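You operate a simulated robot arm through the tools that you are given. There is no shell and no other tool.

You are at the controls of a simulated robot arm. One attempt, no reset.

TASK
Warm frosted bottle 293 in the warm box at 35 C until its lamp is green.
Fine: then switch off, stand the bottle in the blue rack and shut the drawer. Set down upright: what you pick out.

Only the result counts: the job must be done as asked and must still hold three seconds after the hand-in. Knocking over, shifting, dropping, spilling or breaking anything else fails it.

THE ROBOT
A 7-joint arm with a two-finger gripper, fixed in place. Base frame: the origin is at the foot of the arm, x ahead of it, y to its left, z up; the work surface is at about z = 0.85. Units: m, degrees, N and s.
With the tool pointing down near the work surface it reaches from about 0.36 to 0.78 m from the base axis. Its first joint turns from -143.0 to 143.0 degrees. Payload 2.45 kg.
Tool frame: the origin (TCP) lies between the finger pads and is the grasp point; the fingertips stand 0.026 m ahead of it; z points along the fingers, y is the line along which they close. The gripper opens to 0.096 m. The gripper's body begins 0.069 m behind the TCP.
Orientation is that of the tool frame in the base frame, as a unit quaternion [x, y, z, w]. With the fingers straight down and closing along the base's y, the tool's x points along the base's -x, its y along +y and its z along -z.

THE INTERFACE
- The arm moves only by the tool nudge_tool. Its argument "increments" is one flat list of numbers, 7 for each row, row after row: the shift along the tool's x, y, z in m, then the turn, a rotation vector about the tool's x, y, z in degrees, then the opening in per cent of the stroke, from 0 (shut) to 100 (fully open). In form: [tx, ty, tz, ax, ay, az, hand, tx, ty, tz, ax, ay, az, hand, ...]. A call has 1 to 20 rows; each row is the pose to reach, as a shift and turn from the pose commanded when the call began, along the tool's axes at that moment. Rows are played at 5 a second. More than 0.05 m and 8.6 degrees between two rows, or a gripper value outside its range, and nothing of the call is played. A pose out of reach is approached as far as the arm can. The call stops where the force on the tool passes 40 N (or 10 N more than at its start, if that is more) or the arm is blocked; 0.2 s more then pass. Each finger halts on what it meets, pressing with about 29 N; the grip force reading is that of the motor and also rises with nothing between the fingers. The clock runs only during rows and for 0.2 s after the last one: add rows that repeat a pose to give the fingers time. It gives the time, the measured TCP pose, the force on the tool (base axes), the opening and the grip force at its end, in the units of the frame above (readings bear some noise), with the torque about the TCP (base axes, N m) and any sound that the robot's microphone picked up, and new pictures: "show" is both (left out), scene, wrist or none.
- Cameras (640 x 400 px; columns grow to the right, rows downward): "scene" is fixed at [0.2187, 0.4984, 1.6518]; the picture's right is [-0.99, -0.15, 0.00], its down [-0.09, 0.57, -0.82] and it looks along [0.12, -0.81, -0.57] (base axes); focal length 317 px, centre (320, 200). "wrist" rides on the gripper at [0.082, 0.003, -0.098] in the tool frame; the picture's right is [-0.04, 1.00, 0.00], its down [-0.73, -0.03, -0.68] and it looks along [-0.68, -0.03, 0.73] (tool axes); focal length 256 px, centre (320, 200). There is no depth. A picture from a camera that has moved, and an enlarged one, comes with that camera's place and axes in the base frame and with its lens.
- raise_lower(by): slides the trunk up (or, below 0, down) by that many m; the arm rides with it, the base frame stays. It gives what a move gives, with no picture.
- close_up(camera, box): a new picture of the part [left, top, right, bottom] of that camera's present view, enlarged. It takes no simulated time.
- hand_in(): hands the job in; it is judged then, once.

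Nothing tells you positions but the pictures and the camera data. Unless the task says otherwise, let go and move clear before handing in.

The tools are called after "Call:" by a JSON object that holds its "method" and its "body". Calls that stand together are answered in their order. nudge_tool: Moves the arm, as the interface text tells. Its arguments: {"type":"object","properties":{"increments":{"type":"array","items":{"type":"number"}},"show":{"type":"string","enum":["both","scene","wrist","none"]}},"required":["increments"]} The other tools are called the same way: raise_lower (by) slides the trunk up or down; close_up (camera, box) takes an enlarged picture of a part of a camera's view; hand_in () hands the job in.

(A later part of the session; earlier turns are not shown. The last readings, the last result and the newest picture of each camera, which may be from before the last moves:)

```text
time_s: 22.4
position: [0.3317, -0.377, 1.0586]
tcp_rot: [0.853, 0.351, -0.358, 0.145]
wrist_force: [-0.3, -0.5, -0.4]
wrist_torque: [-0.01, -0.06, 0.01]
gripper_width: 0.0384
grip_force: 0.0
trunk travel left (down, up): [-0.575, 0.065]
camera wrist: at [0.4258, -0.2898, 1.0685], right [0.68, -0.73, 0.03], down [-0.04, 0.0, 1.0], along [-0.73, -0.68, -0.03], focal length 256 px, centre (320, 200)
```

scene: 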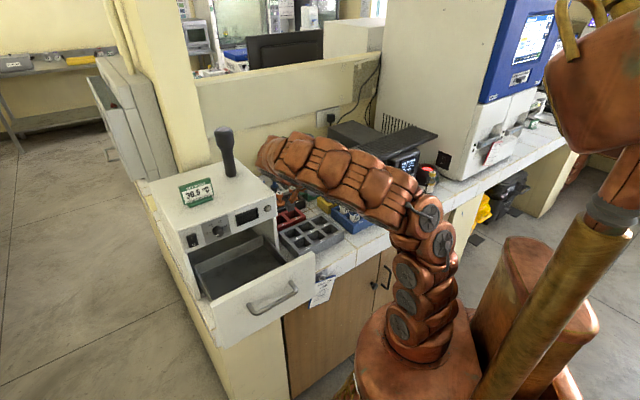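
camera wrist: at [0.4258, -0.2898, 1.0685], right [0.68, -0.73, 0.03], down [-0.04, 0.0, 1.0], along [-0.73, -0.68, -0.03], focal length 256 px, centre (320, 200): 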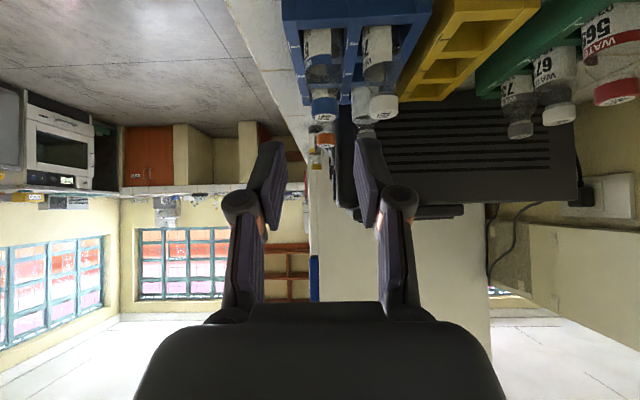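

I have a level view along the rack, and it comes out upside down. I'll zoom in for the shelf edge and the cap heights.

Call:
{"method": "close_up", "body": {"camera": "wrist", "box": [270, 60, 480, 230]}}

Call:
{"method": "close_up", "body": {"camera": "wrist", "box": [290, 60, 410, 150]}}

```text
2.35 times, centred on (375, 145) of wrist
camera zoom: at [0.4258, -0.2898, 1.0685], right [0.68, -0.73, 0.03], down [-0.04, 0.0, 1.0], along [-0.73, -0.68, -0.03], focal length 602 px, centre (191, 329)
```

zoom: 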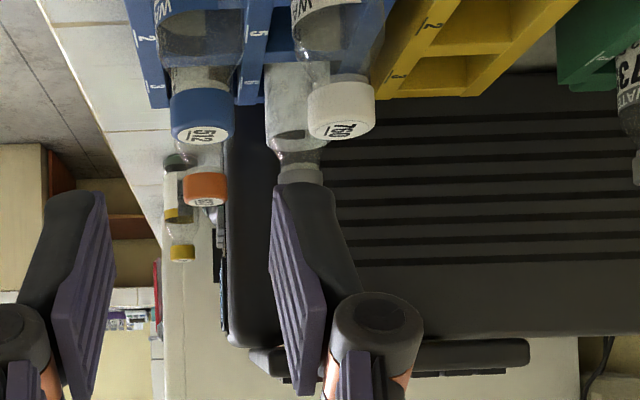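

```text
4.44 times, centred on (350, 105) of wrist
camera zoom: at [0.4258, -0.2898, 1.0685], right [0.68, -0.73, 0.03], down [-0.04, 0.0, 1.0], along [-0.73, -0.68, -0.03], focal length 1138 px, centre (187, 622)
```

zoom: 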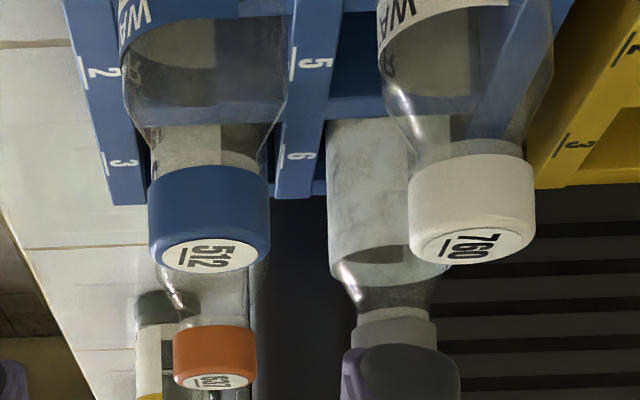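

The level view gives me these heights: keyboard shelf underside at about z 1.064, rack top at about 0.898, cap of 293 from 0.950 to 0.974, and the UPS wall well behind. The safe way in is from the front of the rack at about 50 degrees, over bottle 637 and under the shelf. I'll rise and turn the tool for that.

Call:
{"method": "nudge_tool", "body": {"increments": [-0.0165, 0, -0.0165, 0, 7.5, 0, 48, -0.033, 0, -0.033, 0, 15, 0, 48, -0.0495, 0, -0.0495, 0, 22.5, 0, 48, -0.066, 0, -0.066, 0, 30, 0, 48, -0.0825, 0, -0.0825, 0, 37.5, 0, 48, -0.099, 0, -0.099, 0, 45, 0, 48], "show": "none"}}

```text
time_s: 23.8
position: [0.3322, -0.376, 1.1999]
tcp_rot: [0.925, 0.38, -0.002, 0.0]
wrist_force: [0.1, 0.8, 0.2]
wrist_torque: [0.03, 0.02, -0.01]
gripper_width: 0.0462
grip_force: 0.0
trunk travel left (down, up): [-0.575, 0.065]
```

Call:
{"method": "nudge_tool", "body": {"increments": [-0.0216, -0.0068, 0, 0, 0, -7.5, 48, -0.0432, -0.0137, 0, 0, 0, -15, 48, -0.0648, -0.0205, 0, 0, 0, -22.5, 48, -0.0864, -0.0273, 0, 0, 0, -30, 48, -0.108, -0.0342, 0, 0, 0, -37.5, 48, -0.1297, -0.041, 0, 0, 0, -45, 48, -0.1513, -0.0478, 0, 0, 0, -52.5, 48, -0.1729, -0.0547, 0, 0, 0, -60, 48, -0.1945, -0.0615, 0, 0, 0, -67.5, 48, -0.2161, -0.0683, 0, 0, 0, -75, 48, -0.2377, -0.0752, 0, 0, 0, -82.5, 48, -0.2593, -0.082, 0, 0, 0, -90, 48], "show": "both"}}

```text
time_s: 26.4
position: [0.0901, -0.5013, 1.1989]
tcp_rot: [0.385, 0.923, -0.002, -0.004]
wrist_force: [0.1, -0.1, 0.6]
wrist_torque: [-0.06, 0.01, -0.02]
gripper_width: 0.0462
grip_force: 0.0
trunk travel left (down, up): [-0.575, 0.065]
camera wrist: at [0.0364, -0.4401, 1.2978], right [0.74, 0.67, -0.01], down [0.5, -0.54, 0.68], along [0.45, -0.5, -0.74], focal length 256 px, centre (320, 200)
```

scene: 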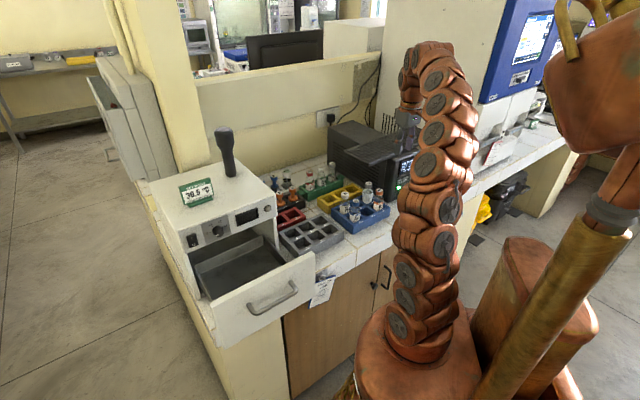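
wrist: 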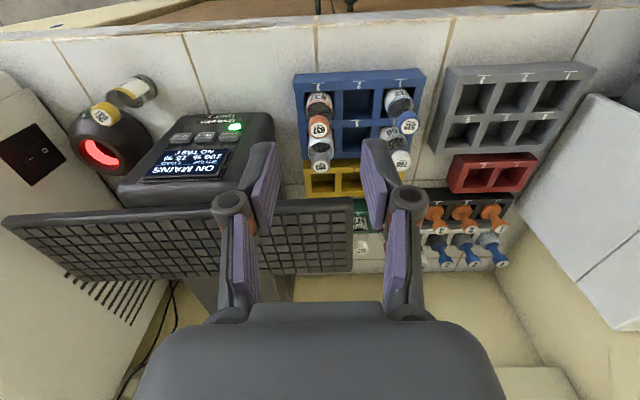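

Call:
{"method": "close_up", "body": {"camera": "wrist", "box": [280, 60, 440, 220]}}

```text
2.50 times, centred on (360, 140) of wrist
camera zoom: at [0.0364, -0.4401, 1.2978], right [0.74, 0.67, -0.01], down [0.5, -0.54, 0.68], along [0.45, -0.5, -0.74], focal length 640 px, centre (220, 350)
```

zoom: 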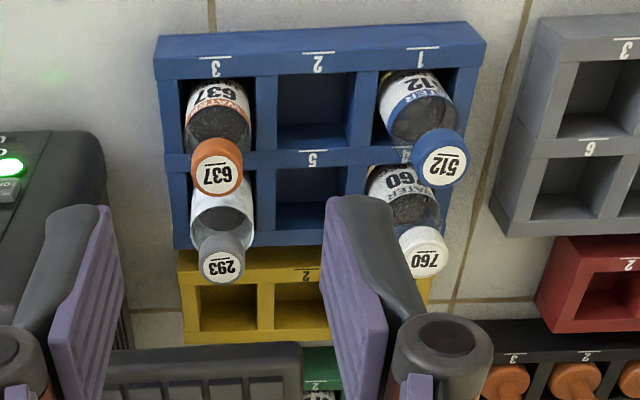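

The cap is confirmed at (0.194, -0.611, 0.974), with the shelf edge about 3.6 cm in front of it. I'll tilt to 50 degrees and line up in front of it.

Call:
{"method": "nudge_tool", "body": {"increments": [-0.0073, -0.0006, 0.0221, 0, -7.143, 0, 48, -0.0146, -0.0011, 0.0443, 0, -14.286, 0, 48, -0.0219, -0.0017, 0.0664, 0, -21.43, 0, 48, -0.0293, -0.0023, 0.0886, 0, -28.57, 0, 48, -0.0366, -0.0029, 0.1107, 0, -35.71, 0, 48, -0.0439, -0.0034, 0.1329, 0, -42.86, 0, 48, -0.0512, -0.004, 0.155, 0, -50, 0, 48], "show": "both"}}

Call:
{"method": "close_up", "body": {"camera": "wrist", "box": [220, 60, 420, 220]}}

```text
time_s: 28.0
position: [0.1219, -0.5393, 1.0455]
tcp_rot: [0.348, 0.837, -0.165, 0.389]
wrist_force: [0.5, 0.0, 0.1]
wrist_torque: [0.0, 0.01, -0.03]
gripper_width: 0.0459
grip_force: 0.0
trunk travel left (down, up): [-0.575, 0.065]
camera wrist: at [0.0351, -0.4457, 1.0456], right [0.73, 0.68, 0.03], down [-0.05, 0.02, 1.0], along [0.68, -0.73, 0.05], focal length 256 px, centre (320, 200)
```

scene: 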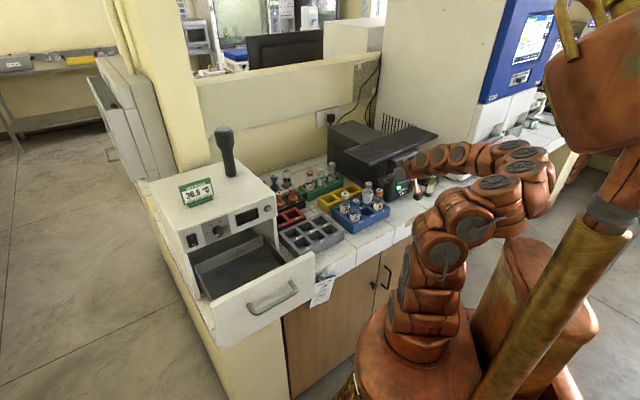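
wrist: 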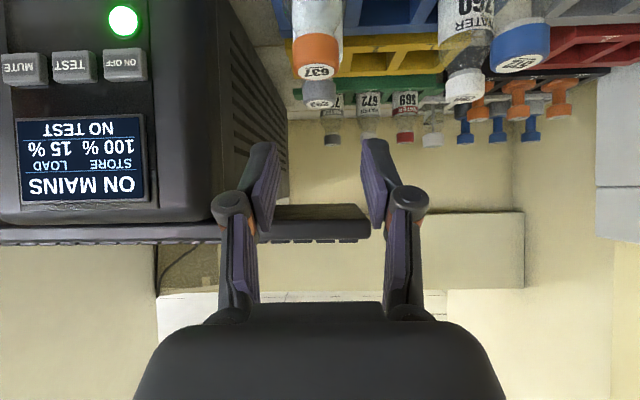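

```text
2.50 times, centred on (320, 140) of wrist
camera zoom: at [0.0351, -0.4457, 1.0456], right [0.73, 0.68, 0.03], down [-0.05, 0.02, 1.0], along [0.68, -0.73, 0.05], focal length 640 px, centre (320, 350)
```

zoom: 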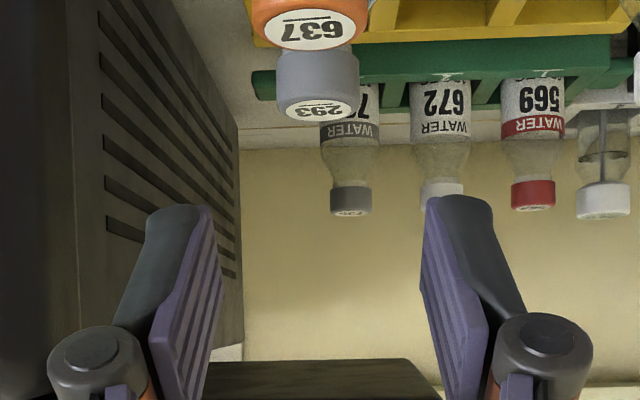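

Everything checks out: cap on the tool axis, shelf underside at about 1.07. I'll move in along the tool axis to just short of the grasp.

Call:
{"method": "nudge_tool", "body": {"increments": [0, 0, 0.03, 0, 0, 0, 48, 0, 0, 0.06, 0, 0, 0, 48, 0, 0, 0.085, 0, 0, 0, 48, 0, 0, 0.1, 0, 0, 0, 48], "show": "both"}}

Call:
{"method": "close_up", "body": {"camera": "wrist", "box": [220, 80, 420, 240]}}

Call:
{"method": "close_up", "body": {"camera": "scene", "box": [320, 130, 460, 230]}}

```text
time_s: 29.0
position: [0.1745, -0.5935, 0.9815]
tcp_rot: [0.349, 0.837, -0.165, 0.387]
wrist_force: [-0.7, 0.1, 0.0]
wrist_torque: [-0.02, 0.01, 0.02]
gripper_width: 0.046
grip_force: 0.1
trunk travel left (down, up): [-0.575, 0.065]
camera wrist: at [0.0881, -0.5009, 0.9819], right [0.73, 0.68, 0.02], down [-0.05, 0.02, 1.0], along [0.68, -0.73, 0.05], focal length 256 px, centre (320, 200)
```

scene: 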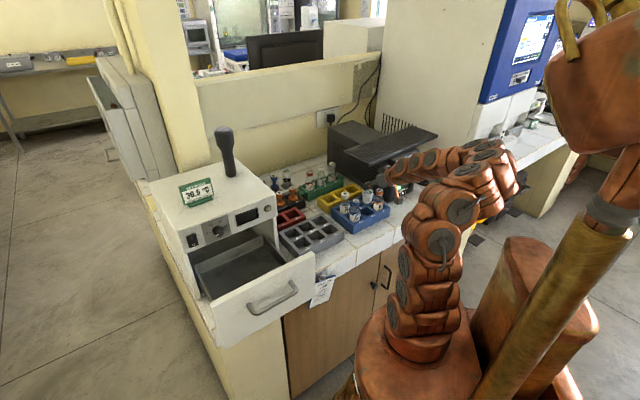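
wrist: 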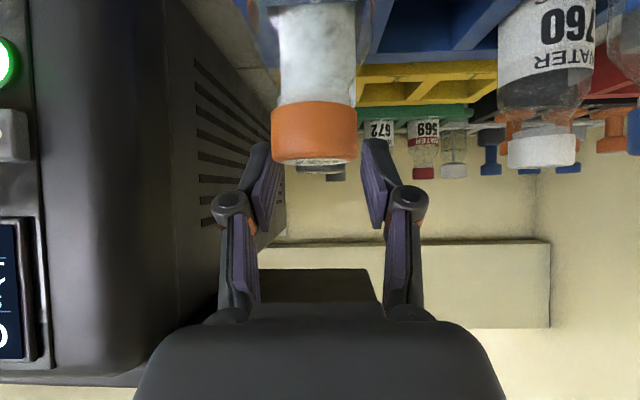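

```text
2.50 times, centred on (320, 160) of wrist
camera zoom: at [0.0881, -0.5009, 0.9819], right [0.73, 0.68, 0.02], down [-0.05, 0.02, 1.0], along [0.68, -0.73, 0.05], focal length 640 px, centre (320, 300)
```

zoom: 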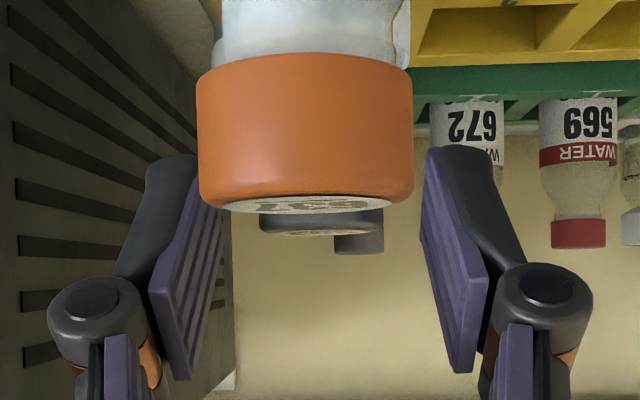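

```text
4.00 times, centred on (390, 180) of scene
camera zoom: at [0.2187, 0.4984, 1.6518], right [-0.99, -0.15, 0.0], down [-0.09, 0.57, -0.82], along [0.12, -0.81, -0.57], focal length 1269 px, centre (40, 280)
```

zoom: 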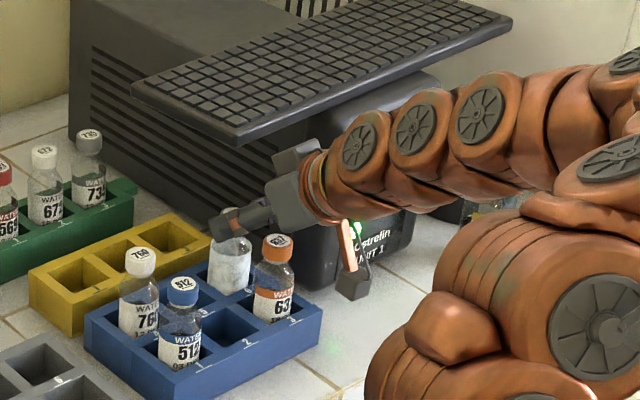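

The fingers are over 637 and about to straddle 293's cap, with no contact so far. I'll do the last 3.2 cm and then close.

Call:
{"method": "nudge_tool", "body": {"increments": [0, 0, 0.012, 0, 0, 0, 48, 0, 0, 0.022, 0, 0, 0, 48, 0, 0, 0.032, 0, 0, 0, 48, 0, 0, 0.032, 0, 0, 0, 48], "show": "both"}}

Call:
{"method": "close_up", "body": {"camera": "scene", "box": [320, 130, 460, 230]}}

Call:
{"method": "close_up", "body": {"camera": "wrist", "box": [220, 80, 420, 240]}}

```text
time_s: 30.0
position: [0.1919, -0.6124, 0.9607]
tcp_rot: [0.349, 0.837, -0.165, 0.388]
wrist_force: [1.3, -0.3, 0.3]
wrist_torque: [-0.02, 0.03, 0.0]
gripper_width: 0.0462
grip_force: 0.0
trunk travel left (down, up): [-0.575, 0.065]
camera wrist: at [0.1064, -0.5187, 0.9611], right [0.73, 0.68, 0.03], down [-0.05, 0.02, 1.0], along [0.68, -0.73, 0.05], focal length 256 px, centre (320, 200)
```

scene: 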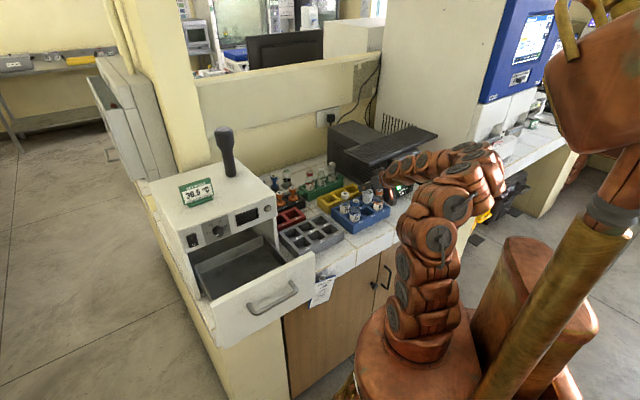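
wrist: 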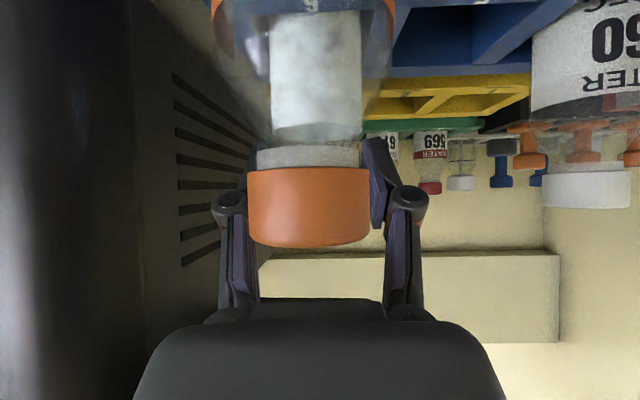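

```text
4.00 times, centred on (390, 180) of scene
camera zoom: at [0.2187, 0.4984, 1.6518], right [-0.99, -0.15, 0.0], down [-0.09, 0.57, -0.82], along [0.12, -0.81, -0.57], focal length 1269 px, centre (40, 280)
```

zoom: 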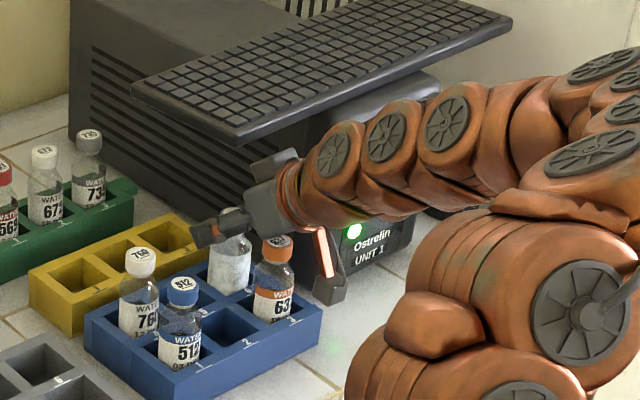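

```text
2.50 times, centred on (320, 160) of wrist
camera zoom: at [0.1064, -0.5187, 0.9611], right [0.73, 0.68, 0.03], down [-0.05, 0.02, 1.0], along [0.68, -0.73, 0.05], focal length 640 px, centre (320, 300)
```

zoom: 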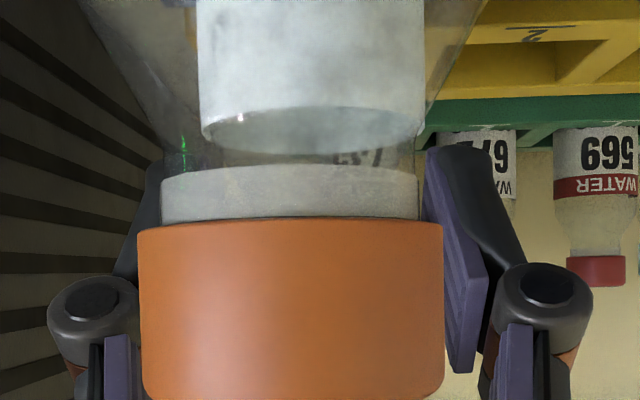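

No contact forces, and the geometry puts the cap between the pads. I'll close now.

Call:
{"method": "nudge_tool", "body": {"increments": [0, 0, 0, 0, 0, 0, 20, 0, 0, 0, 0, 0, 0, 10, 0, 0, 0, 0, 0, 0, 10], "show": "both"}}

Call:
{"method": "close_up", "body": {"camera": "scene", "box": [320, 130, 460, 230]}}

```text
time_s: 30.8
position: [0.1929, -0.6122, 0.9606]
tcp_rot: [0.349, 0.837, -0.165, 0.388]
wrist_force: [0.1, -1.0, 1.4]
wrist_torque: [-0.01, -0.02, 0.01]
gripper_width: 0.03
grip_force: 28.7
trunk travel left (down, up): [-0.575, 0.065]
camera wrist: at [0.1064, -0.5186, 0.9613], right [0.73, 0.68, 0.02], down [-0.05, 0.02, 1.0], along [0.68, -0.73, 0.05], focal length 256 px, centre (320, 200)
```

scene: 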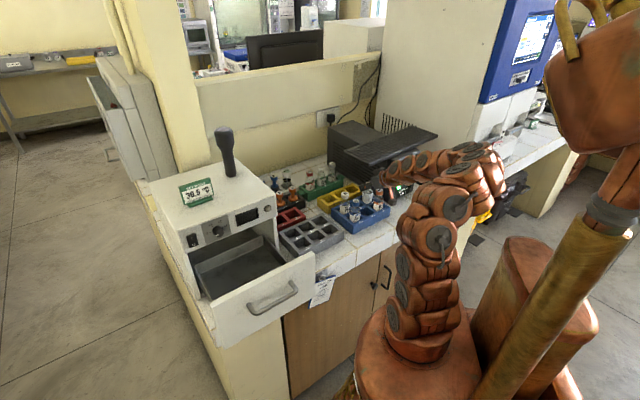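
wrist: 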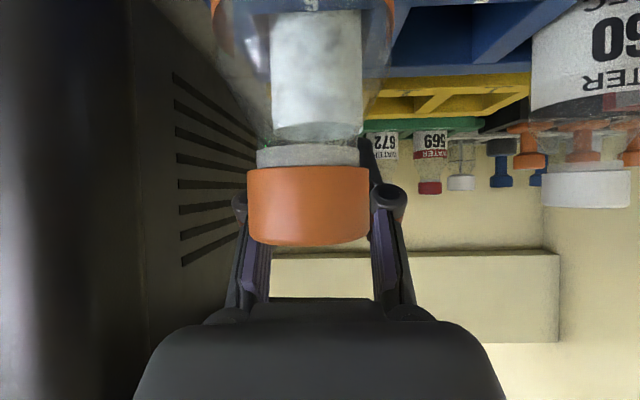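

```text
4.00 times, centred on (390, 180) of scene
camera zoom: at [0.2187, 0.4984, 1.6518], right [-0.99, -0.15, 0.0], down [-0.09, 0.57, -0.82], along [0.12, -0.81, -0.57], focal length 1269 px, centre (40, 280)
```

zoom: 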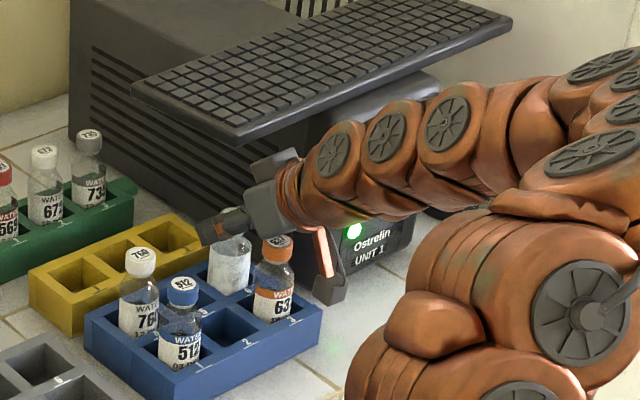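

I'm gripping the cap, 3.0 cm wide. I'll lift slowly by 3 cm and check the clearance to the shelf before going on.

Call:
{"method": "nudge_tool", "body": {"increments": [-0.0077, 0, -0.0064, 0, 0, 0, 10, -0.0153, 0, -0.0129, 0, 0, 0, 10, -0.023, 0, -0.0193, 0, 0, 0, 10, -0.023, 0, -0.0193, 0, 0, 0, 10], "show": "both"}}

Call:
{"method": "close_up", "body": {"camera": "scene", "box": [320, 130, 460, 230]}}

Call:
{"method": "close_up", "body": {"camera": "wrist", "box": [180, 60, 420, 320]}}

```text
time_s: 31.8
position: [0.1937, -0.6115, 0.9905]
tcp_rot: [0.348, 0.837, -0.164, 0.388]
wrist_force: [0.0, 0.1, -1.3]
wrist_torque: [-0.01, -0.01, -0.03]
gripper_width: 0.0266
grip_force: 28.8
trunk travel left (down, up): [-0.575, 0.065]
camera wrist: at [0.1075, -0.519, 0.9907], right [0.73, 0.68, 0.02], down [-0.05, 0.02, 1.0], along [0.68, -0.73, 0.05], focal length 256 px, centre (320, 200)
```

scene: 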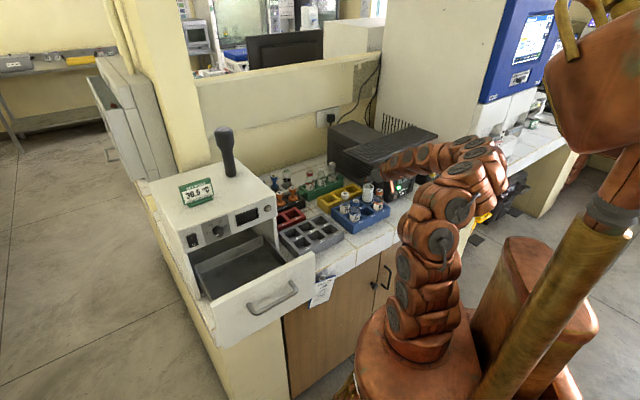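
wrist: 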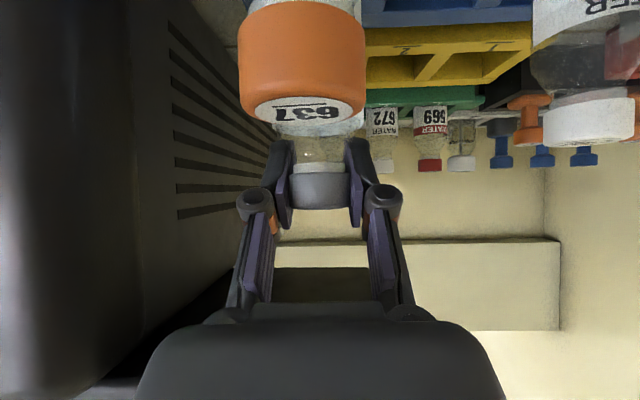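

```text
4.00 times, centred on (390, 180) of scene
camera zoom: at [0.2187, 0.4984, 1.6518], right [-0.99, -0.15, 0.0], down [-0.09, 0.57, -0.82], along [0.12, -0.81, -0.57], focal length 1269 px, centre (40, 280)
```

zoom: 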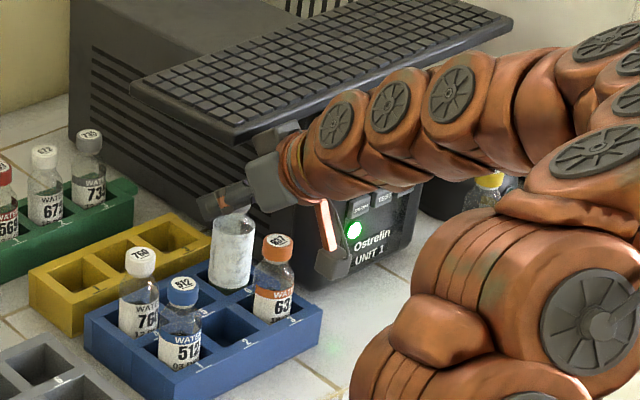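

```text
1.54 times, centred on (300, 190) of wrist
camera zoom: at [0.1075, -0.519, 0.9907], right [0.73, 0.68, 0.02], down [-0.05, 0.02, 1.0], along [0.68, -0.73, 0.05], focal length 394 px, centre (351, 215)
```

zoom: 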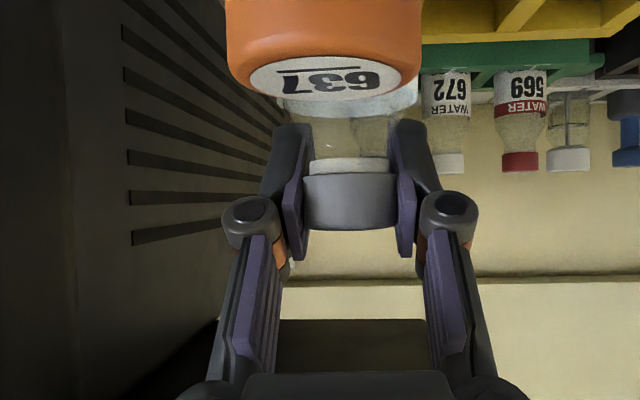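

The bottle has come up cleanly and there are about 2.5 cm left to the shelf edge. I'll lift 1.8 cm more to clear the rack walls.

Call:
{"method": "nudge_tool", "body": {"increments": [-0.0046, 0, -0.0039, 0, 0, 0, 10, -0.0092, 0, -0.0077, 0, 0, 0, 10, -0.0138, 0, -0.0116, 0, 0, 0, 10, -0.0138, 0, -0.0116, 0, 0, 0, 10], "show": "both"}}

Call:
{"method": "close_up", "body": {"camera": "scene", "box": [330, 140, 420, 240]}}

Call:
{"method": "close_up", "body": {"camera": "wrist", "box": [180, 0, 420, 320]}}

```text
time_s: 32.8
position: [0.1927, -0.6122, 1.0085]
tcp_rot: [0.349, 0.837, -0.166, 0.388]
wrist_force: [1.0, 0.1, 0.1]
wrist_torque: [0.0, 0.02, 0.0]
gripper_width: 0.0263
grip_force: 29.4
trunk travel left (down, up): [-0.575, 0.065]
camera wrist: at [0.1063, -0.5185, 1.0087], right [0.73, 0.68, 0.03], down [-0.05, 0.02, 1.0], along [0.68, -0.73, 0.04], focal length 256 px, centre (320, 200)
```

scene: 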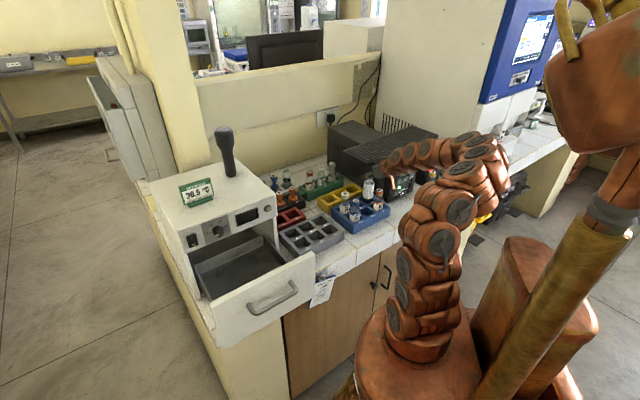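
wrist: 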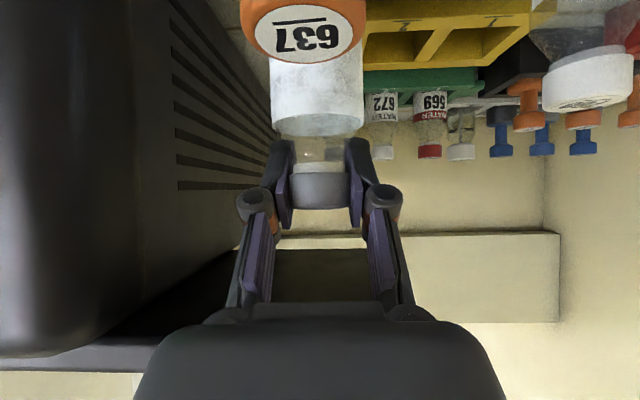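

```text
4.00 times, centred on (375, 190) of scene
camera zoom: at [0.2187, 0.4984, 1.6518], right [-0.99, -0.15, 0.0], down [-0.09, 0.57, -0.82], along [0.12, -0.81, -0.57], focal length 1269 px, centre (100, 240)
```

zoom: 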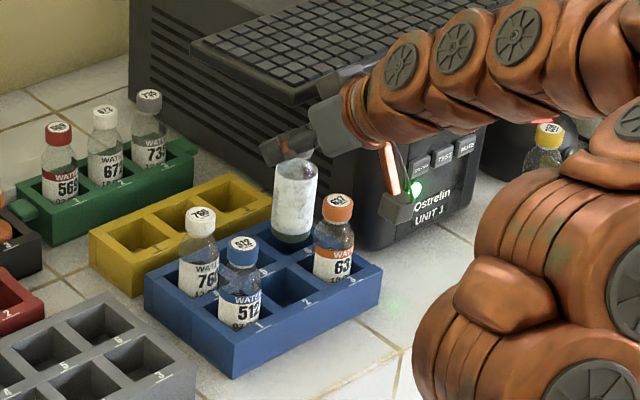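

```text
1.25 times, centred on (300, 160) of wrist
camera zoom: at [0.1063, -0.5185, 1.0087], right [0.73, 0.68, 0.03], down [-0.05, 0.02, 1.0], along [0.68, -0.73, 0.04], focal length 320 px, centre (345, 250)
```

zoom: 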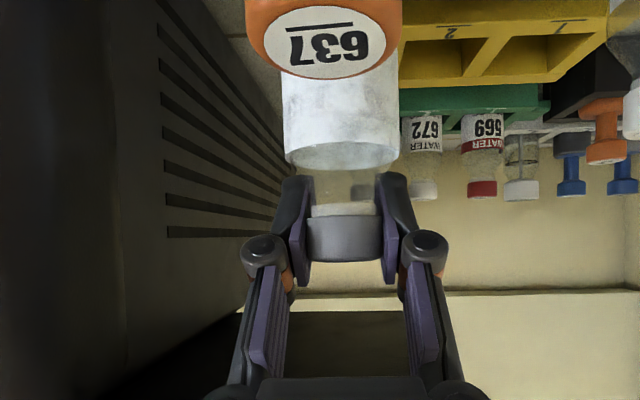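

I'll zoom in on the bottle's bottom edge to see whether it clears the rack wall.

Call:
{"method": "close_up", "body": {"camera": "scene", "box": [350, 170, 390, 220]}}

Call:
{"method": "close_up", "body": {"camera": "scene", "box": [365, 145, 405, 185]}}

```text
8.00 times, centred on (370, 195) of scene
camera zoom: at [0.2187, 0.4984, 1.6518], right [-0.99, -0.15, 0.0], down [-0.09, 0.57, -0.82], along [0.12, -0.81, -0.57], focal length 2538 px, centre (-80, 240)
```

zoom: 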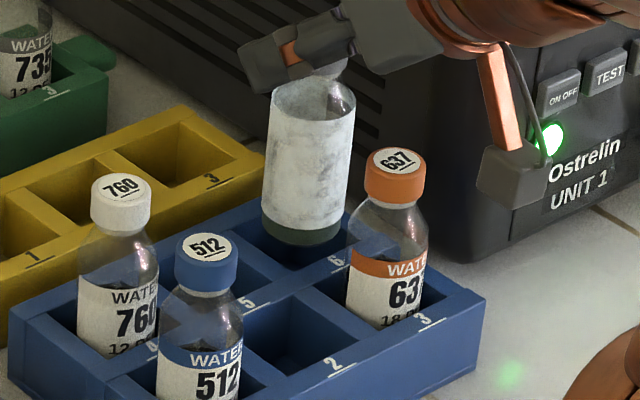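

```text
10.00 times, centred on (385, 165) of scene
camera zoom: at [0.2187, 0.4984, 1.6518], right [-0.99, -0.15, 0.0], down [-0.09, 0.57, -0.82], along [0.12, -0.81, -0.57], focal length 3173 px, centre (-330, 550)
```

zoom: 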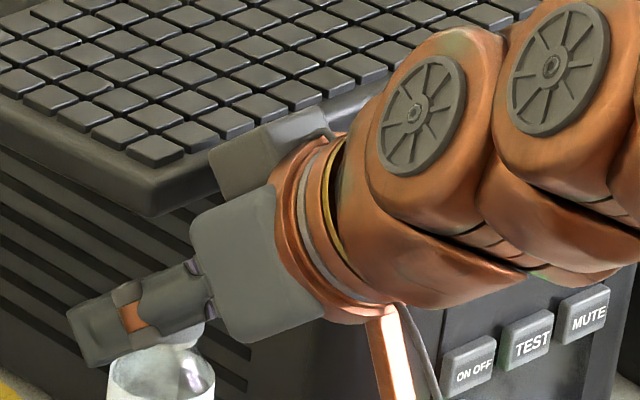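

The bottle's bottom is only just at the rack's top edge. I'll back out a little along the tool axis, which keeps the distance to the shelf while raising the bottle, and then look again.

Call:
{"method": "nudge_tool", "body": {"increments": [-0.0023, 0, -0.0019, 0, 0, 0, 10, -0.0023, 0, -0.0079, 0, 0, 0, 10, -0.0023, 0, -0.0149, 0, 0, 0, 10, -0.0023, 0, -0.0149, 0, 0, 0, 10], "show": "both"}}

Call:
{"method": "close_up", "body": {"camera": "scene", "box": [350, 170, 390, 220]}}

Call:
{"method": "close_up", "body": {"camera": "wrist", "box": [200, 0, 440, 150]}}

```text
time_s: 33.8
position: [0.1854, -0.6047, 1.0207]
tcp_rot: [0.349, 0.837, -0.165, 0.388]
wrist_force: [0.7, -0.1, -0.3]
wrist_torque: [-0.01, 0.02, -0.01]
gripper_width: 0.0266
grip_force: 28.9
trunk travel left (down, up): [-0.575, 0.065]
camera wrist: at [0.1, -0.5112, 1.0203], right [0.73, 0.68, 0.02], down [-0.05, 0.02, 1.0], along [0.68, -0.73, 0.05], focal length 256 px, centre (320, 200)
```

scene: 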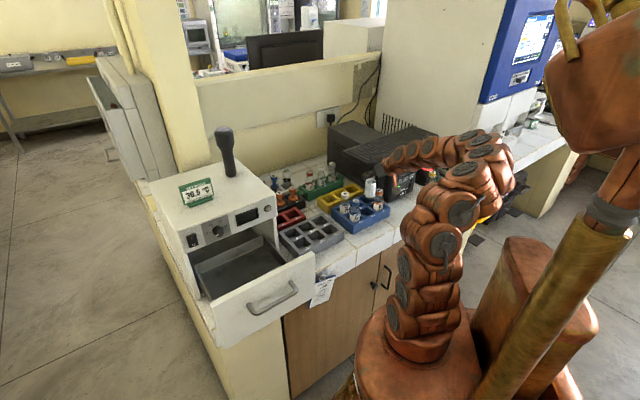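
wrist: 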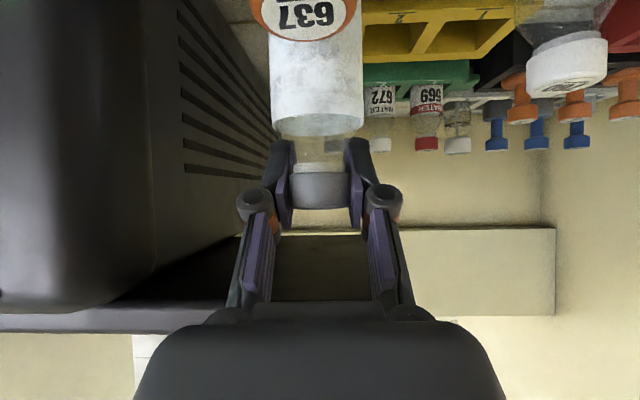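

```text
8.00 times, centred on (370, 195) of scene
camera zoom: at [0.2187, 0.4984, 1.6518], right [-0.99, -0.15, 0.0], down [-0.09, 0.57, -0.82], along [0.12, -0.81, -0.57], focal length 2538 px, centre (-80, 240)
```

zoom: 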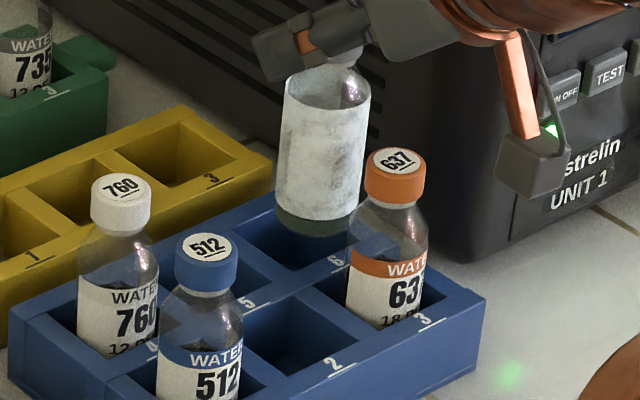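

```text
2.67 times, centred on (320, 75) of wrist
camera zoom: at [0.1, -0.5112, 1.0203], right [0.73, 0.68, 0.02], down [-0.05, 0.02, 1.0], along [0.68, -0.73, 0.05], focal length 683 px, centre (320, 533)
```

zoom: 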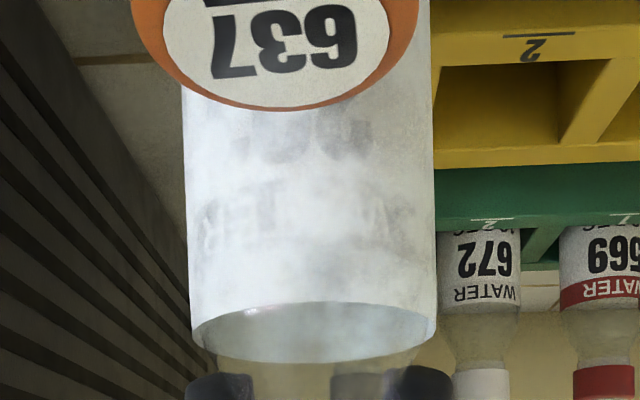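

The bottle is clear of the slot. I'll slide it sideways along the row, over empty slot 5 and out from under the shelf.

Call:
{"method": "nudge_tool", "body": {"increments": [0, 0.013, 0, 0, 0, 0, 10, 0, 0.027, 0, 0, 0, 0, 10, 0, 0.041, 0, 0, 0, 0, 10, 0, 0.055, 0, 0, 0, 0, 10, 0, 0.068, 0, 0, 0, 0, 10], "show": "both"}}

Call:
{"method": "close_up", "body": {"camera": "scene", "box": [320, 150, 400, 230]}}

```text
time_s: 35.0
position: [0.2354, -0.5576, 1.0197]
tcp_rot: [0.349, 0.837, -0.165, 0.388]
wrist_force: [0.3, -1.0, 0.2]
wrist_torque: [0.02, -0.03, 0.03]
gripper_width: 0.0264
grip_force: 29.1
trunk travel left (down, up): [-0.575, 0.065]
camera wrist: at [0.1487, -0.4642, 1.0201], right [0.73, 0.68, 0.03], down [-0.05, 0.02, 1.0], along [0.68, -0.73, 0.05], focal length 256 px, centre (320, 200)
```

scene: 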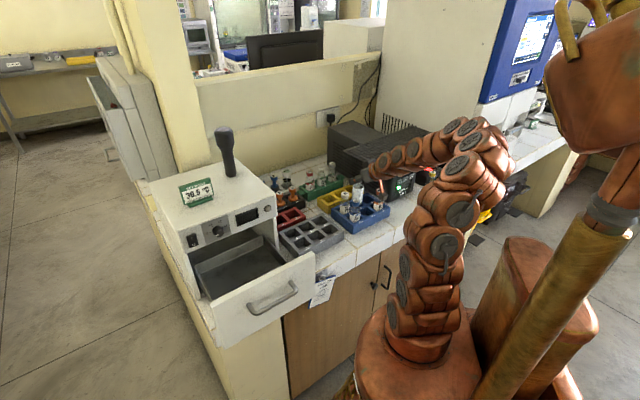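
wrist: 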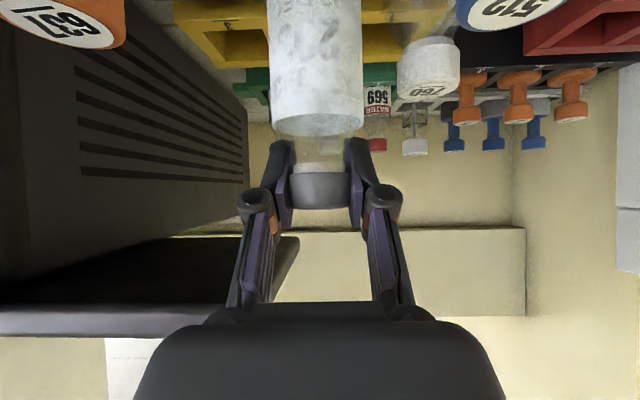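

```text
5.00 times, centred on (360, 190) of scene
camera zoom: at [0.2187, 0.4984, 1.6518], right [-0.99, -0.15, 0.0], down [-0.09, 0.57, -0.82], along [0.12, -0.81, -0.57], focal length 1587 px, centre (120, 250)
```

zoom: 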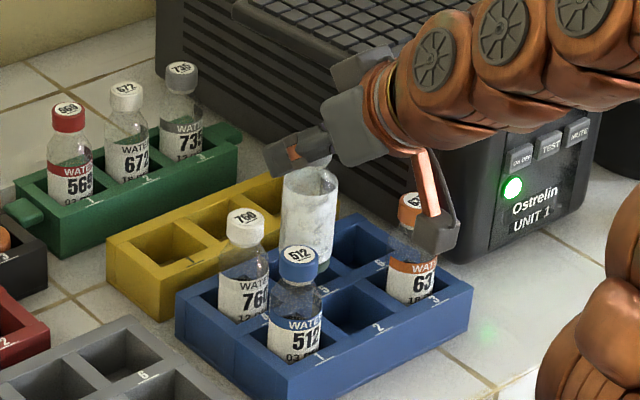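

The bottle is out from under the shelf. Next I'll back it off a little between slots 2 and 5, then raise it straight up into free air.

Call:
{"method": "nudge_tool", "body": {"increments": [0.0106, 0.003, -0.0126, 0, 0, 0, 10, 0.0212, 0.006, -0.0253, 0, 0, 0, 10, 0.0059, 0.006, -0.0382, 0, 0, 0, 10, -0.0094, 0.006, -0.051, 0, 0, 0, 10, -0.0324, 0.006, -0.0703, 0, 0, 0, 10, -0.0554, 0.006, -0.0896, 0, 0, 0, 10, -0.0784, 0.006, -0.1089, 0, 0, 0, 10, -0.1014, 0.006, -0.1282, 0, 0, 0, 10], "show": "both"}}

Call:
{"method": "close_up", "body": {"camera": "scene", "box": [300, 110, 420, 230]}}

```text
time_s: 36.8
position: [0.2172, -0.5284, 1.1815]
tcp_rot: [0.349, 0.837, -0.164, 0.388]
wrist_force: [-1.5, 0.3, -0.5]
wrist_torque: [0.02, -0.01, 0.03]
gripper_width: 0.0262
grip_force: 29.1
trunk travel left (down, up): [-0.575, 0.065]
camera wrist: at [0.1312, -0.4343, 1.1822], right [0.73, 0.68, 0.03], down [-0.05, 0.01, 1.0], along [0.68, -0.73, 0.04], focal length 256 px, centre (320, 200)
```

scene: 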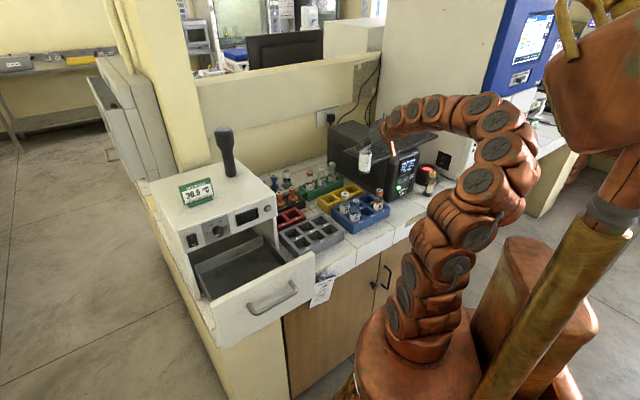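
wrist: 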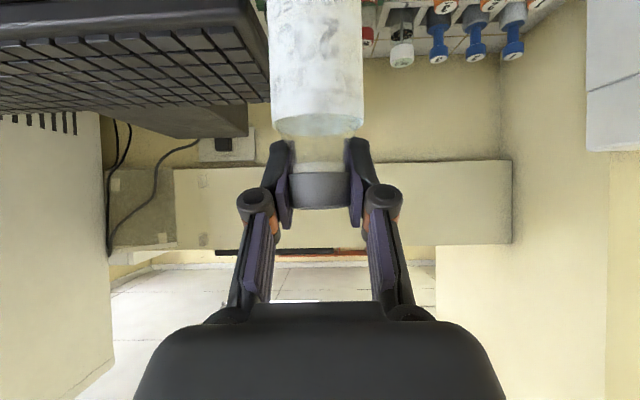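

```text
3.33 times, centred on (360, 170) of scene
camera zoom: at [0.2187, 0.4984, 1.6518], right [-0.99, -0.15, 0.0], down [-0.09, 0.57, -0.82], along [0.12, -0.81, -0.57], focal length 1058 px, centre (187, 300)
```

zoom: 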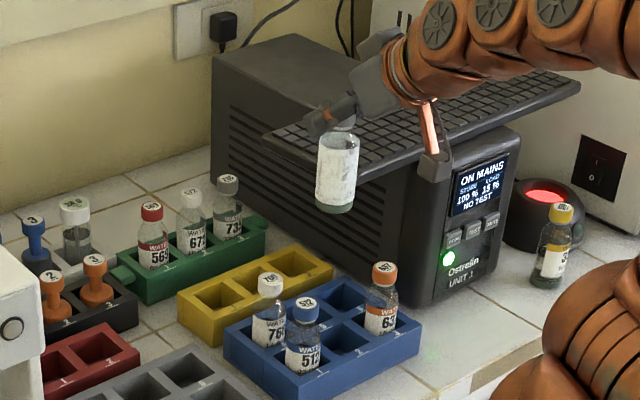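

The bottle is free and upright. I'll carry it over to the open drawer, turning the tool about the vertical so the bottle stays upright.

Call:
{"method": "nudge_tool", "body": {"increments": [0.0139, 0.0339, -0.0166, -4.6, 0, -3.86, 10, 0.0278, 0.0678, -0.0332, -9.2, 0, -7.72, 10, 0.0417, 0.1017, -0.0497, -13.8, 0, -11.58, 10, 0.0556, 0.1356, -0.0663, -18.4, 0, -15.44, 10, 0.0695, 0.1695, -0.0829, -22.98, 0, -19.29, 10, 0.0696, 0.2132, -0.0831, -26.81, 0, -22.5, 10, 0.0698, 0.257, -0.0832, -30.64, 0, -25.72, 10, 0.0699, 0.3007, -0.0834, -34.47, 0, -28.94, 10, 0.07, 0.3444, -0.0836, -38.3, 0, -32.15, 10, 0.0702, 0.3881, -0.0837, -42.13, 0, -35.37, 10, 0.0703, 0.4319, -0.0839, -45.96, 0, -38.58, 10, 0.0705, 0.4756, -0.084, -49.79, 0, -41.8, 10, 0.0706, 0.5193, -0.0842, -53.62, 0, -45.01, 10], "show": "both"}}

Call:
{"method": "close_up", "body": {"camera": "scene", "box": [160, 140, 340, 340]}}

```text
time_s: 39.6
position: [0.5085, -0.085, 1.1793]
tcp_rot: [-0.194, 0.887, 0.09, 0.41]
wrist_force: [-0.8, -0.5, 0.1]
wrist_torque: [0.02, -0.04, 0.02]
gripper_width: 0.0262
grip_force: 29.4
trunk travel left (down, up): [-0.575, 0.065]
camera wrist: at [0.3917, -0.1354, 1.1805], right [-0.39, 0.92, 0.03], down [-0.03, -0.04, 1.0], along [0.92, 0.39, 0.04], focal length 256 px, centre (320, 200)
```

scene: 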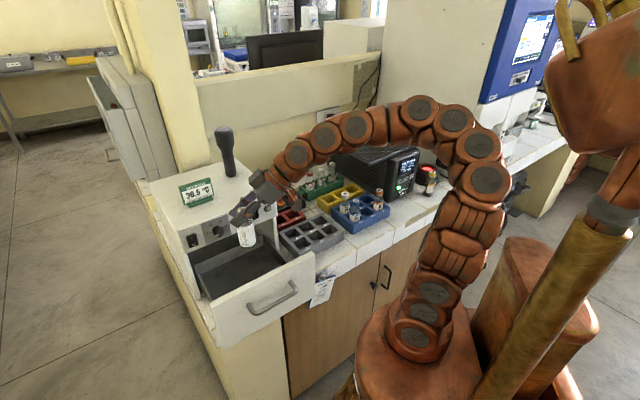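
wrist: 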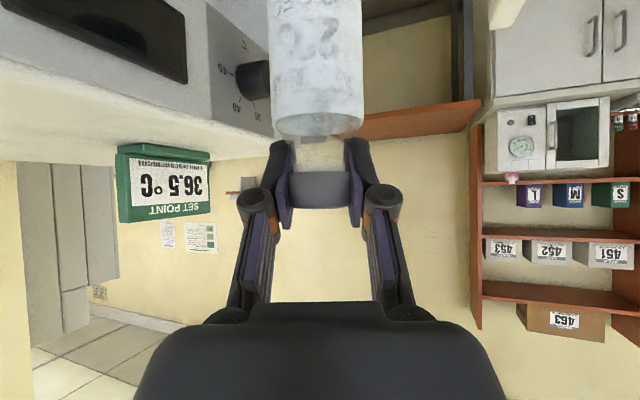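

```text
2.00 times, centred on (250, 240) of scene
camera zoom: at [0.2187, 0.4984, 1.6518], right [-0.99, -0.15, 0.0], down [-0.09, 0.57, -0.82], along [0.12, -0.81, -0.57], focal length 635 px, centre (460, 120)
```

zoom: 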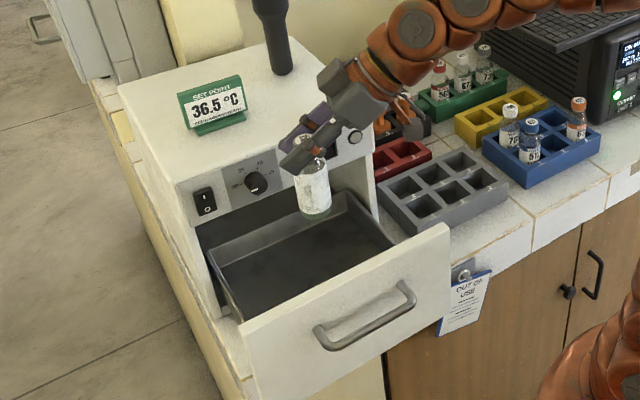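

I'll check the tray's depth before lowering.

Call:
{"method": "close_up", "body": {"camera": "scene", "box": [180, 210, 300, 320]}}

```text
3.64 times, centred on (240, 265) of scene
camera zoom: at [0.2187, 0.4984, 1.6518], right [-0.99, -0.15, 0.0], down [-0.09, 0.57, -0.82], along [0.12, -0.81, -0.57], focal length 1154 px, centre (611, -36)
```

zoom: 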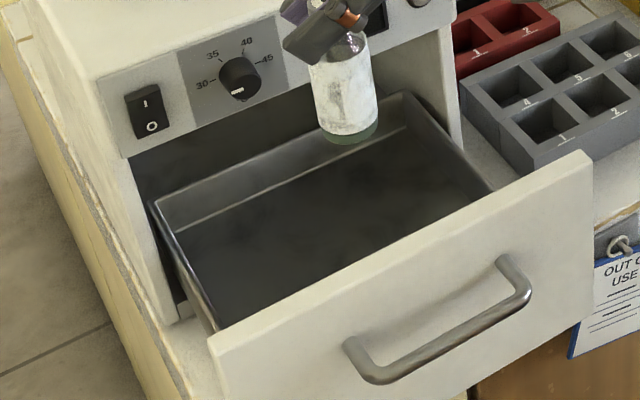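

The tray's rim is at about z 0.95 and its floor about 0.92. I'll lower most of the way and look.

Call:
{"method": "nudge_tool", "body": {"increments": [0.0267, 0, 0.0227, 0, 0, 0, 10, 0.0534, 0, 0.0454, 0, 0, 0, 10, 0.0801, 0, 0.0681, 0, 0, 0, 10, 0.0991, 0, 0.0843, 0, 0, 0, 10], "show": "both"}}

Call:
{"method": "close_up", "body": {"camera": "scene", "box": [180, 200, 300, 310]}}

Call:
{"method": "close_up", "body": {"camera": "wrist", "box": [160, 0, 480, 240]}}

```text
time_s: 40.6
position: [0.5097, -0.0844, 1.0471]
tcp_rot: [-0.193, 0.887, 0.09, 0.41]
wrist_force: [-0.3, 0.6, 0.3]
wrist_torque: [-0.01, -0.04, 0.01]
gripper_width: 0.0262
grip_force: 28.7
trunk travel left (down, up): [-0.575, 0.065]
camera wrist: at [0.3938, -0.1342, 1.0483], right [-0.39, 0.92, 0.03], down [-0.03, -0.05, 1.0], along [0.92, 0.39, 0.04], focal length 256 px, centre (320, 200)
```

scene: 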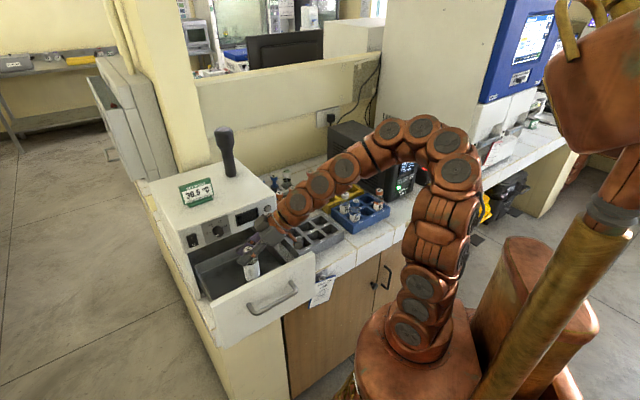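
wrist: 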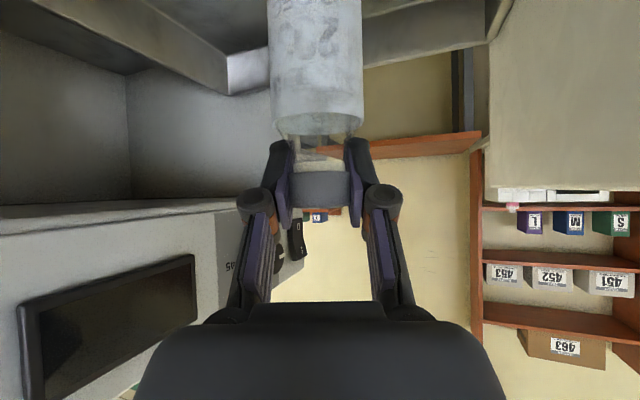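

```text
3.64 times, centred on (240, 255) of scene
camera zoom: at [0.2187, 0.4984, 1.6518], right [-0.99, -0.15, 0.0], down [-0.09, 0.57, -0.82], along [0.12, -0.81, -0.57], focal length 1154 px, centre (611, 0)
```

zoom: 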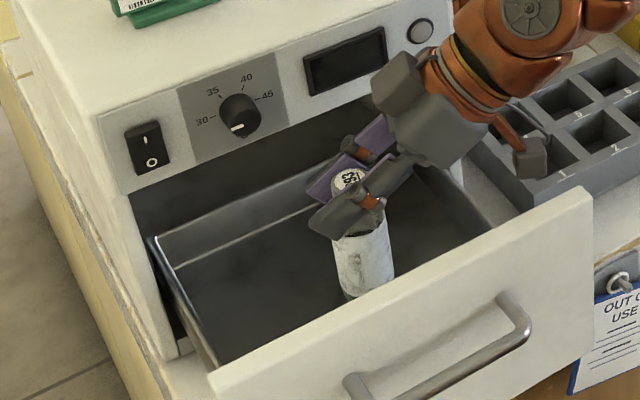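

```text
1.67 times, centred on (320, 120) of wrist
camera zoom: at [0.3938, -0.1342, 1.0483], right [-0.39, 0.92, 0.03], down [-0.03, -0.05, 1.0], along [0.92, 0.39, 0.04], focal length 427 px, centre (320, 333)
```

zoom: 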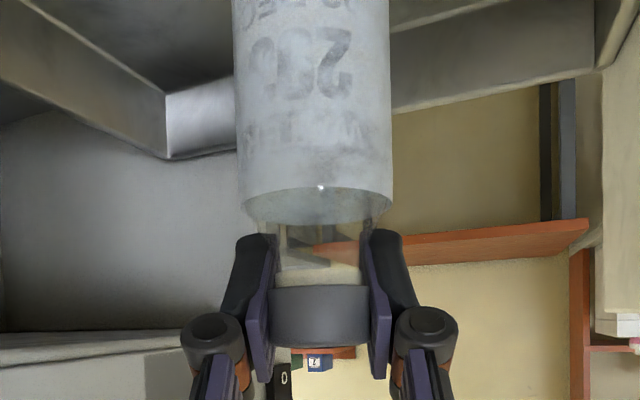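

About 2 to 3 cm of drop is left. I'll lower in small steps and watch for contact.

Call:
{"method": "nudge_tool", "body": {"increments": [0.0061, 0, 0.0052, 0, 0, 0, 10, 0.0122, 0, 0.0104, 0, 0, 0, 10, 0.0122, 0, 0.0104, 0, 0, 0, 10], "show": "scene"}}

Call:
{"method": "close_up", "body": {"camera": "scene", "box": [220, 230, 280, 290]}}

```text
time_s: 41.4
position: [0.5115, -0.0858, 1.0323]
tcp_rot: [-0.193, 0.887, 0.089, 0.409]
wrist_force: [0.0, 0.2, 0.2]
wrist_torque: [0.01, -0.02, -0.02]
gripper_width: 0.026
grip_force: 29.1
trunk travel left (down, up): [-0.575, 0.065]
```

scene: 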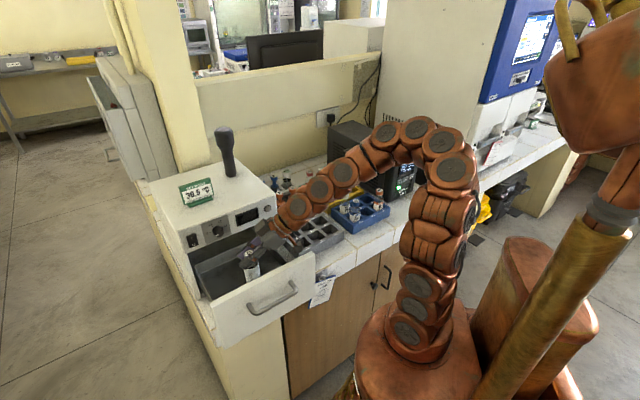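

```text
6.67 times, centred on (250, 260) of scene
camera zoom: at [0.2187, 0.4984, 1.6518], right [-0.99, -0.15, 0.0], down [-0.09, 0.57, -0.82], along [0.12, -0.81, -0.57], focal length 2115 px, centre (787, -200)
```

zoom: 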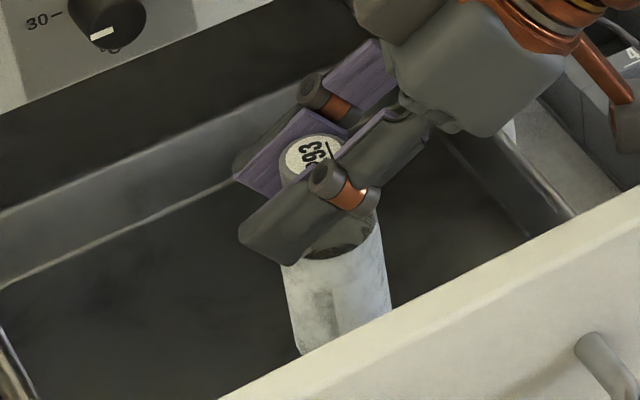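

Call:
{"method": "nudge_tool", "body": {"increments": [0.003, 0, 0.0026, 0, 0, 0, 10, 0.0061, 0, 0.0052, 0, 0, 0, 10], "show": "none"}}

Call:
{"method": "nudge_tool", "body": {"increments": [0.0015, 0, 0.0013, 0, 0, 0, 10, 0.003, 0, 0.0026, 0, 0, 0, 10], "show": "none"}}

```text
time_s: 42.0
position: [0.5105, -0.0851, 1.024]
tcp_rot: [-0.193, 0.887, 0.089, 0.41]
wrist_force: [0.2, -0.2, -0.2]
wrist_torque: [0.02, -0.03, 0.01]
gripper_width: 0.0262
grip_force: 28.6
trunk travel left (down, up): [-0.575, 0.065]
```

```text
time_s: 42.6
position: [0.5101, -0.0854, 1.0186]
tcp_rot: [-0.193, 0.887, 0.089, 0.41]
wrist_force: [0.4, -1.0, -1.0]
wrist_torque: [0.03, 0.02, -0.03]
gripper_width: 0.0265
grip_force: 28.7
trunk travel left (down, up): [-0.575, 0.065]
```

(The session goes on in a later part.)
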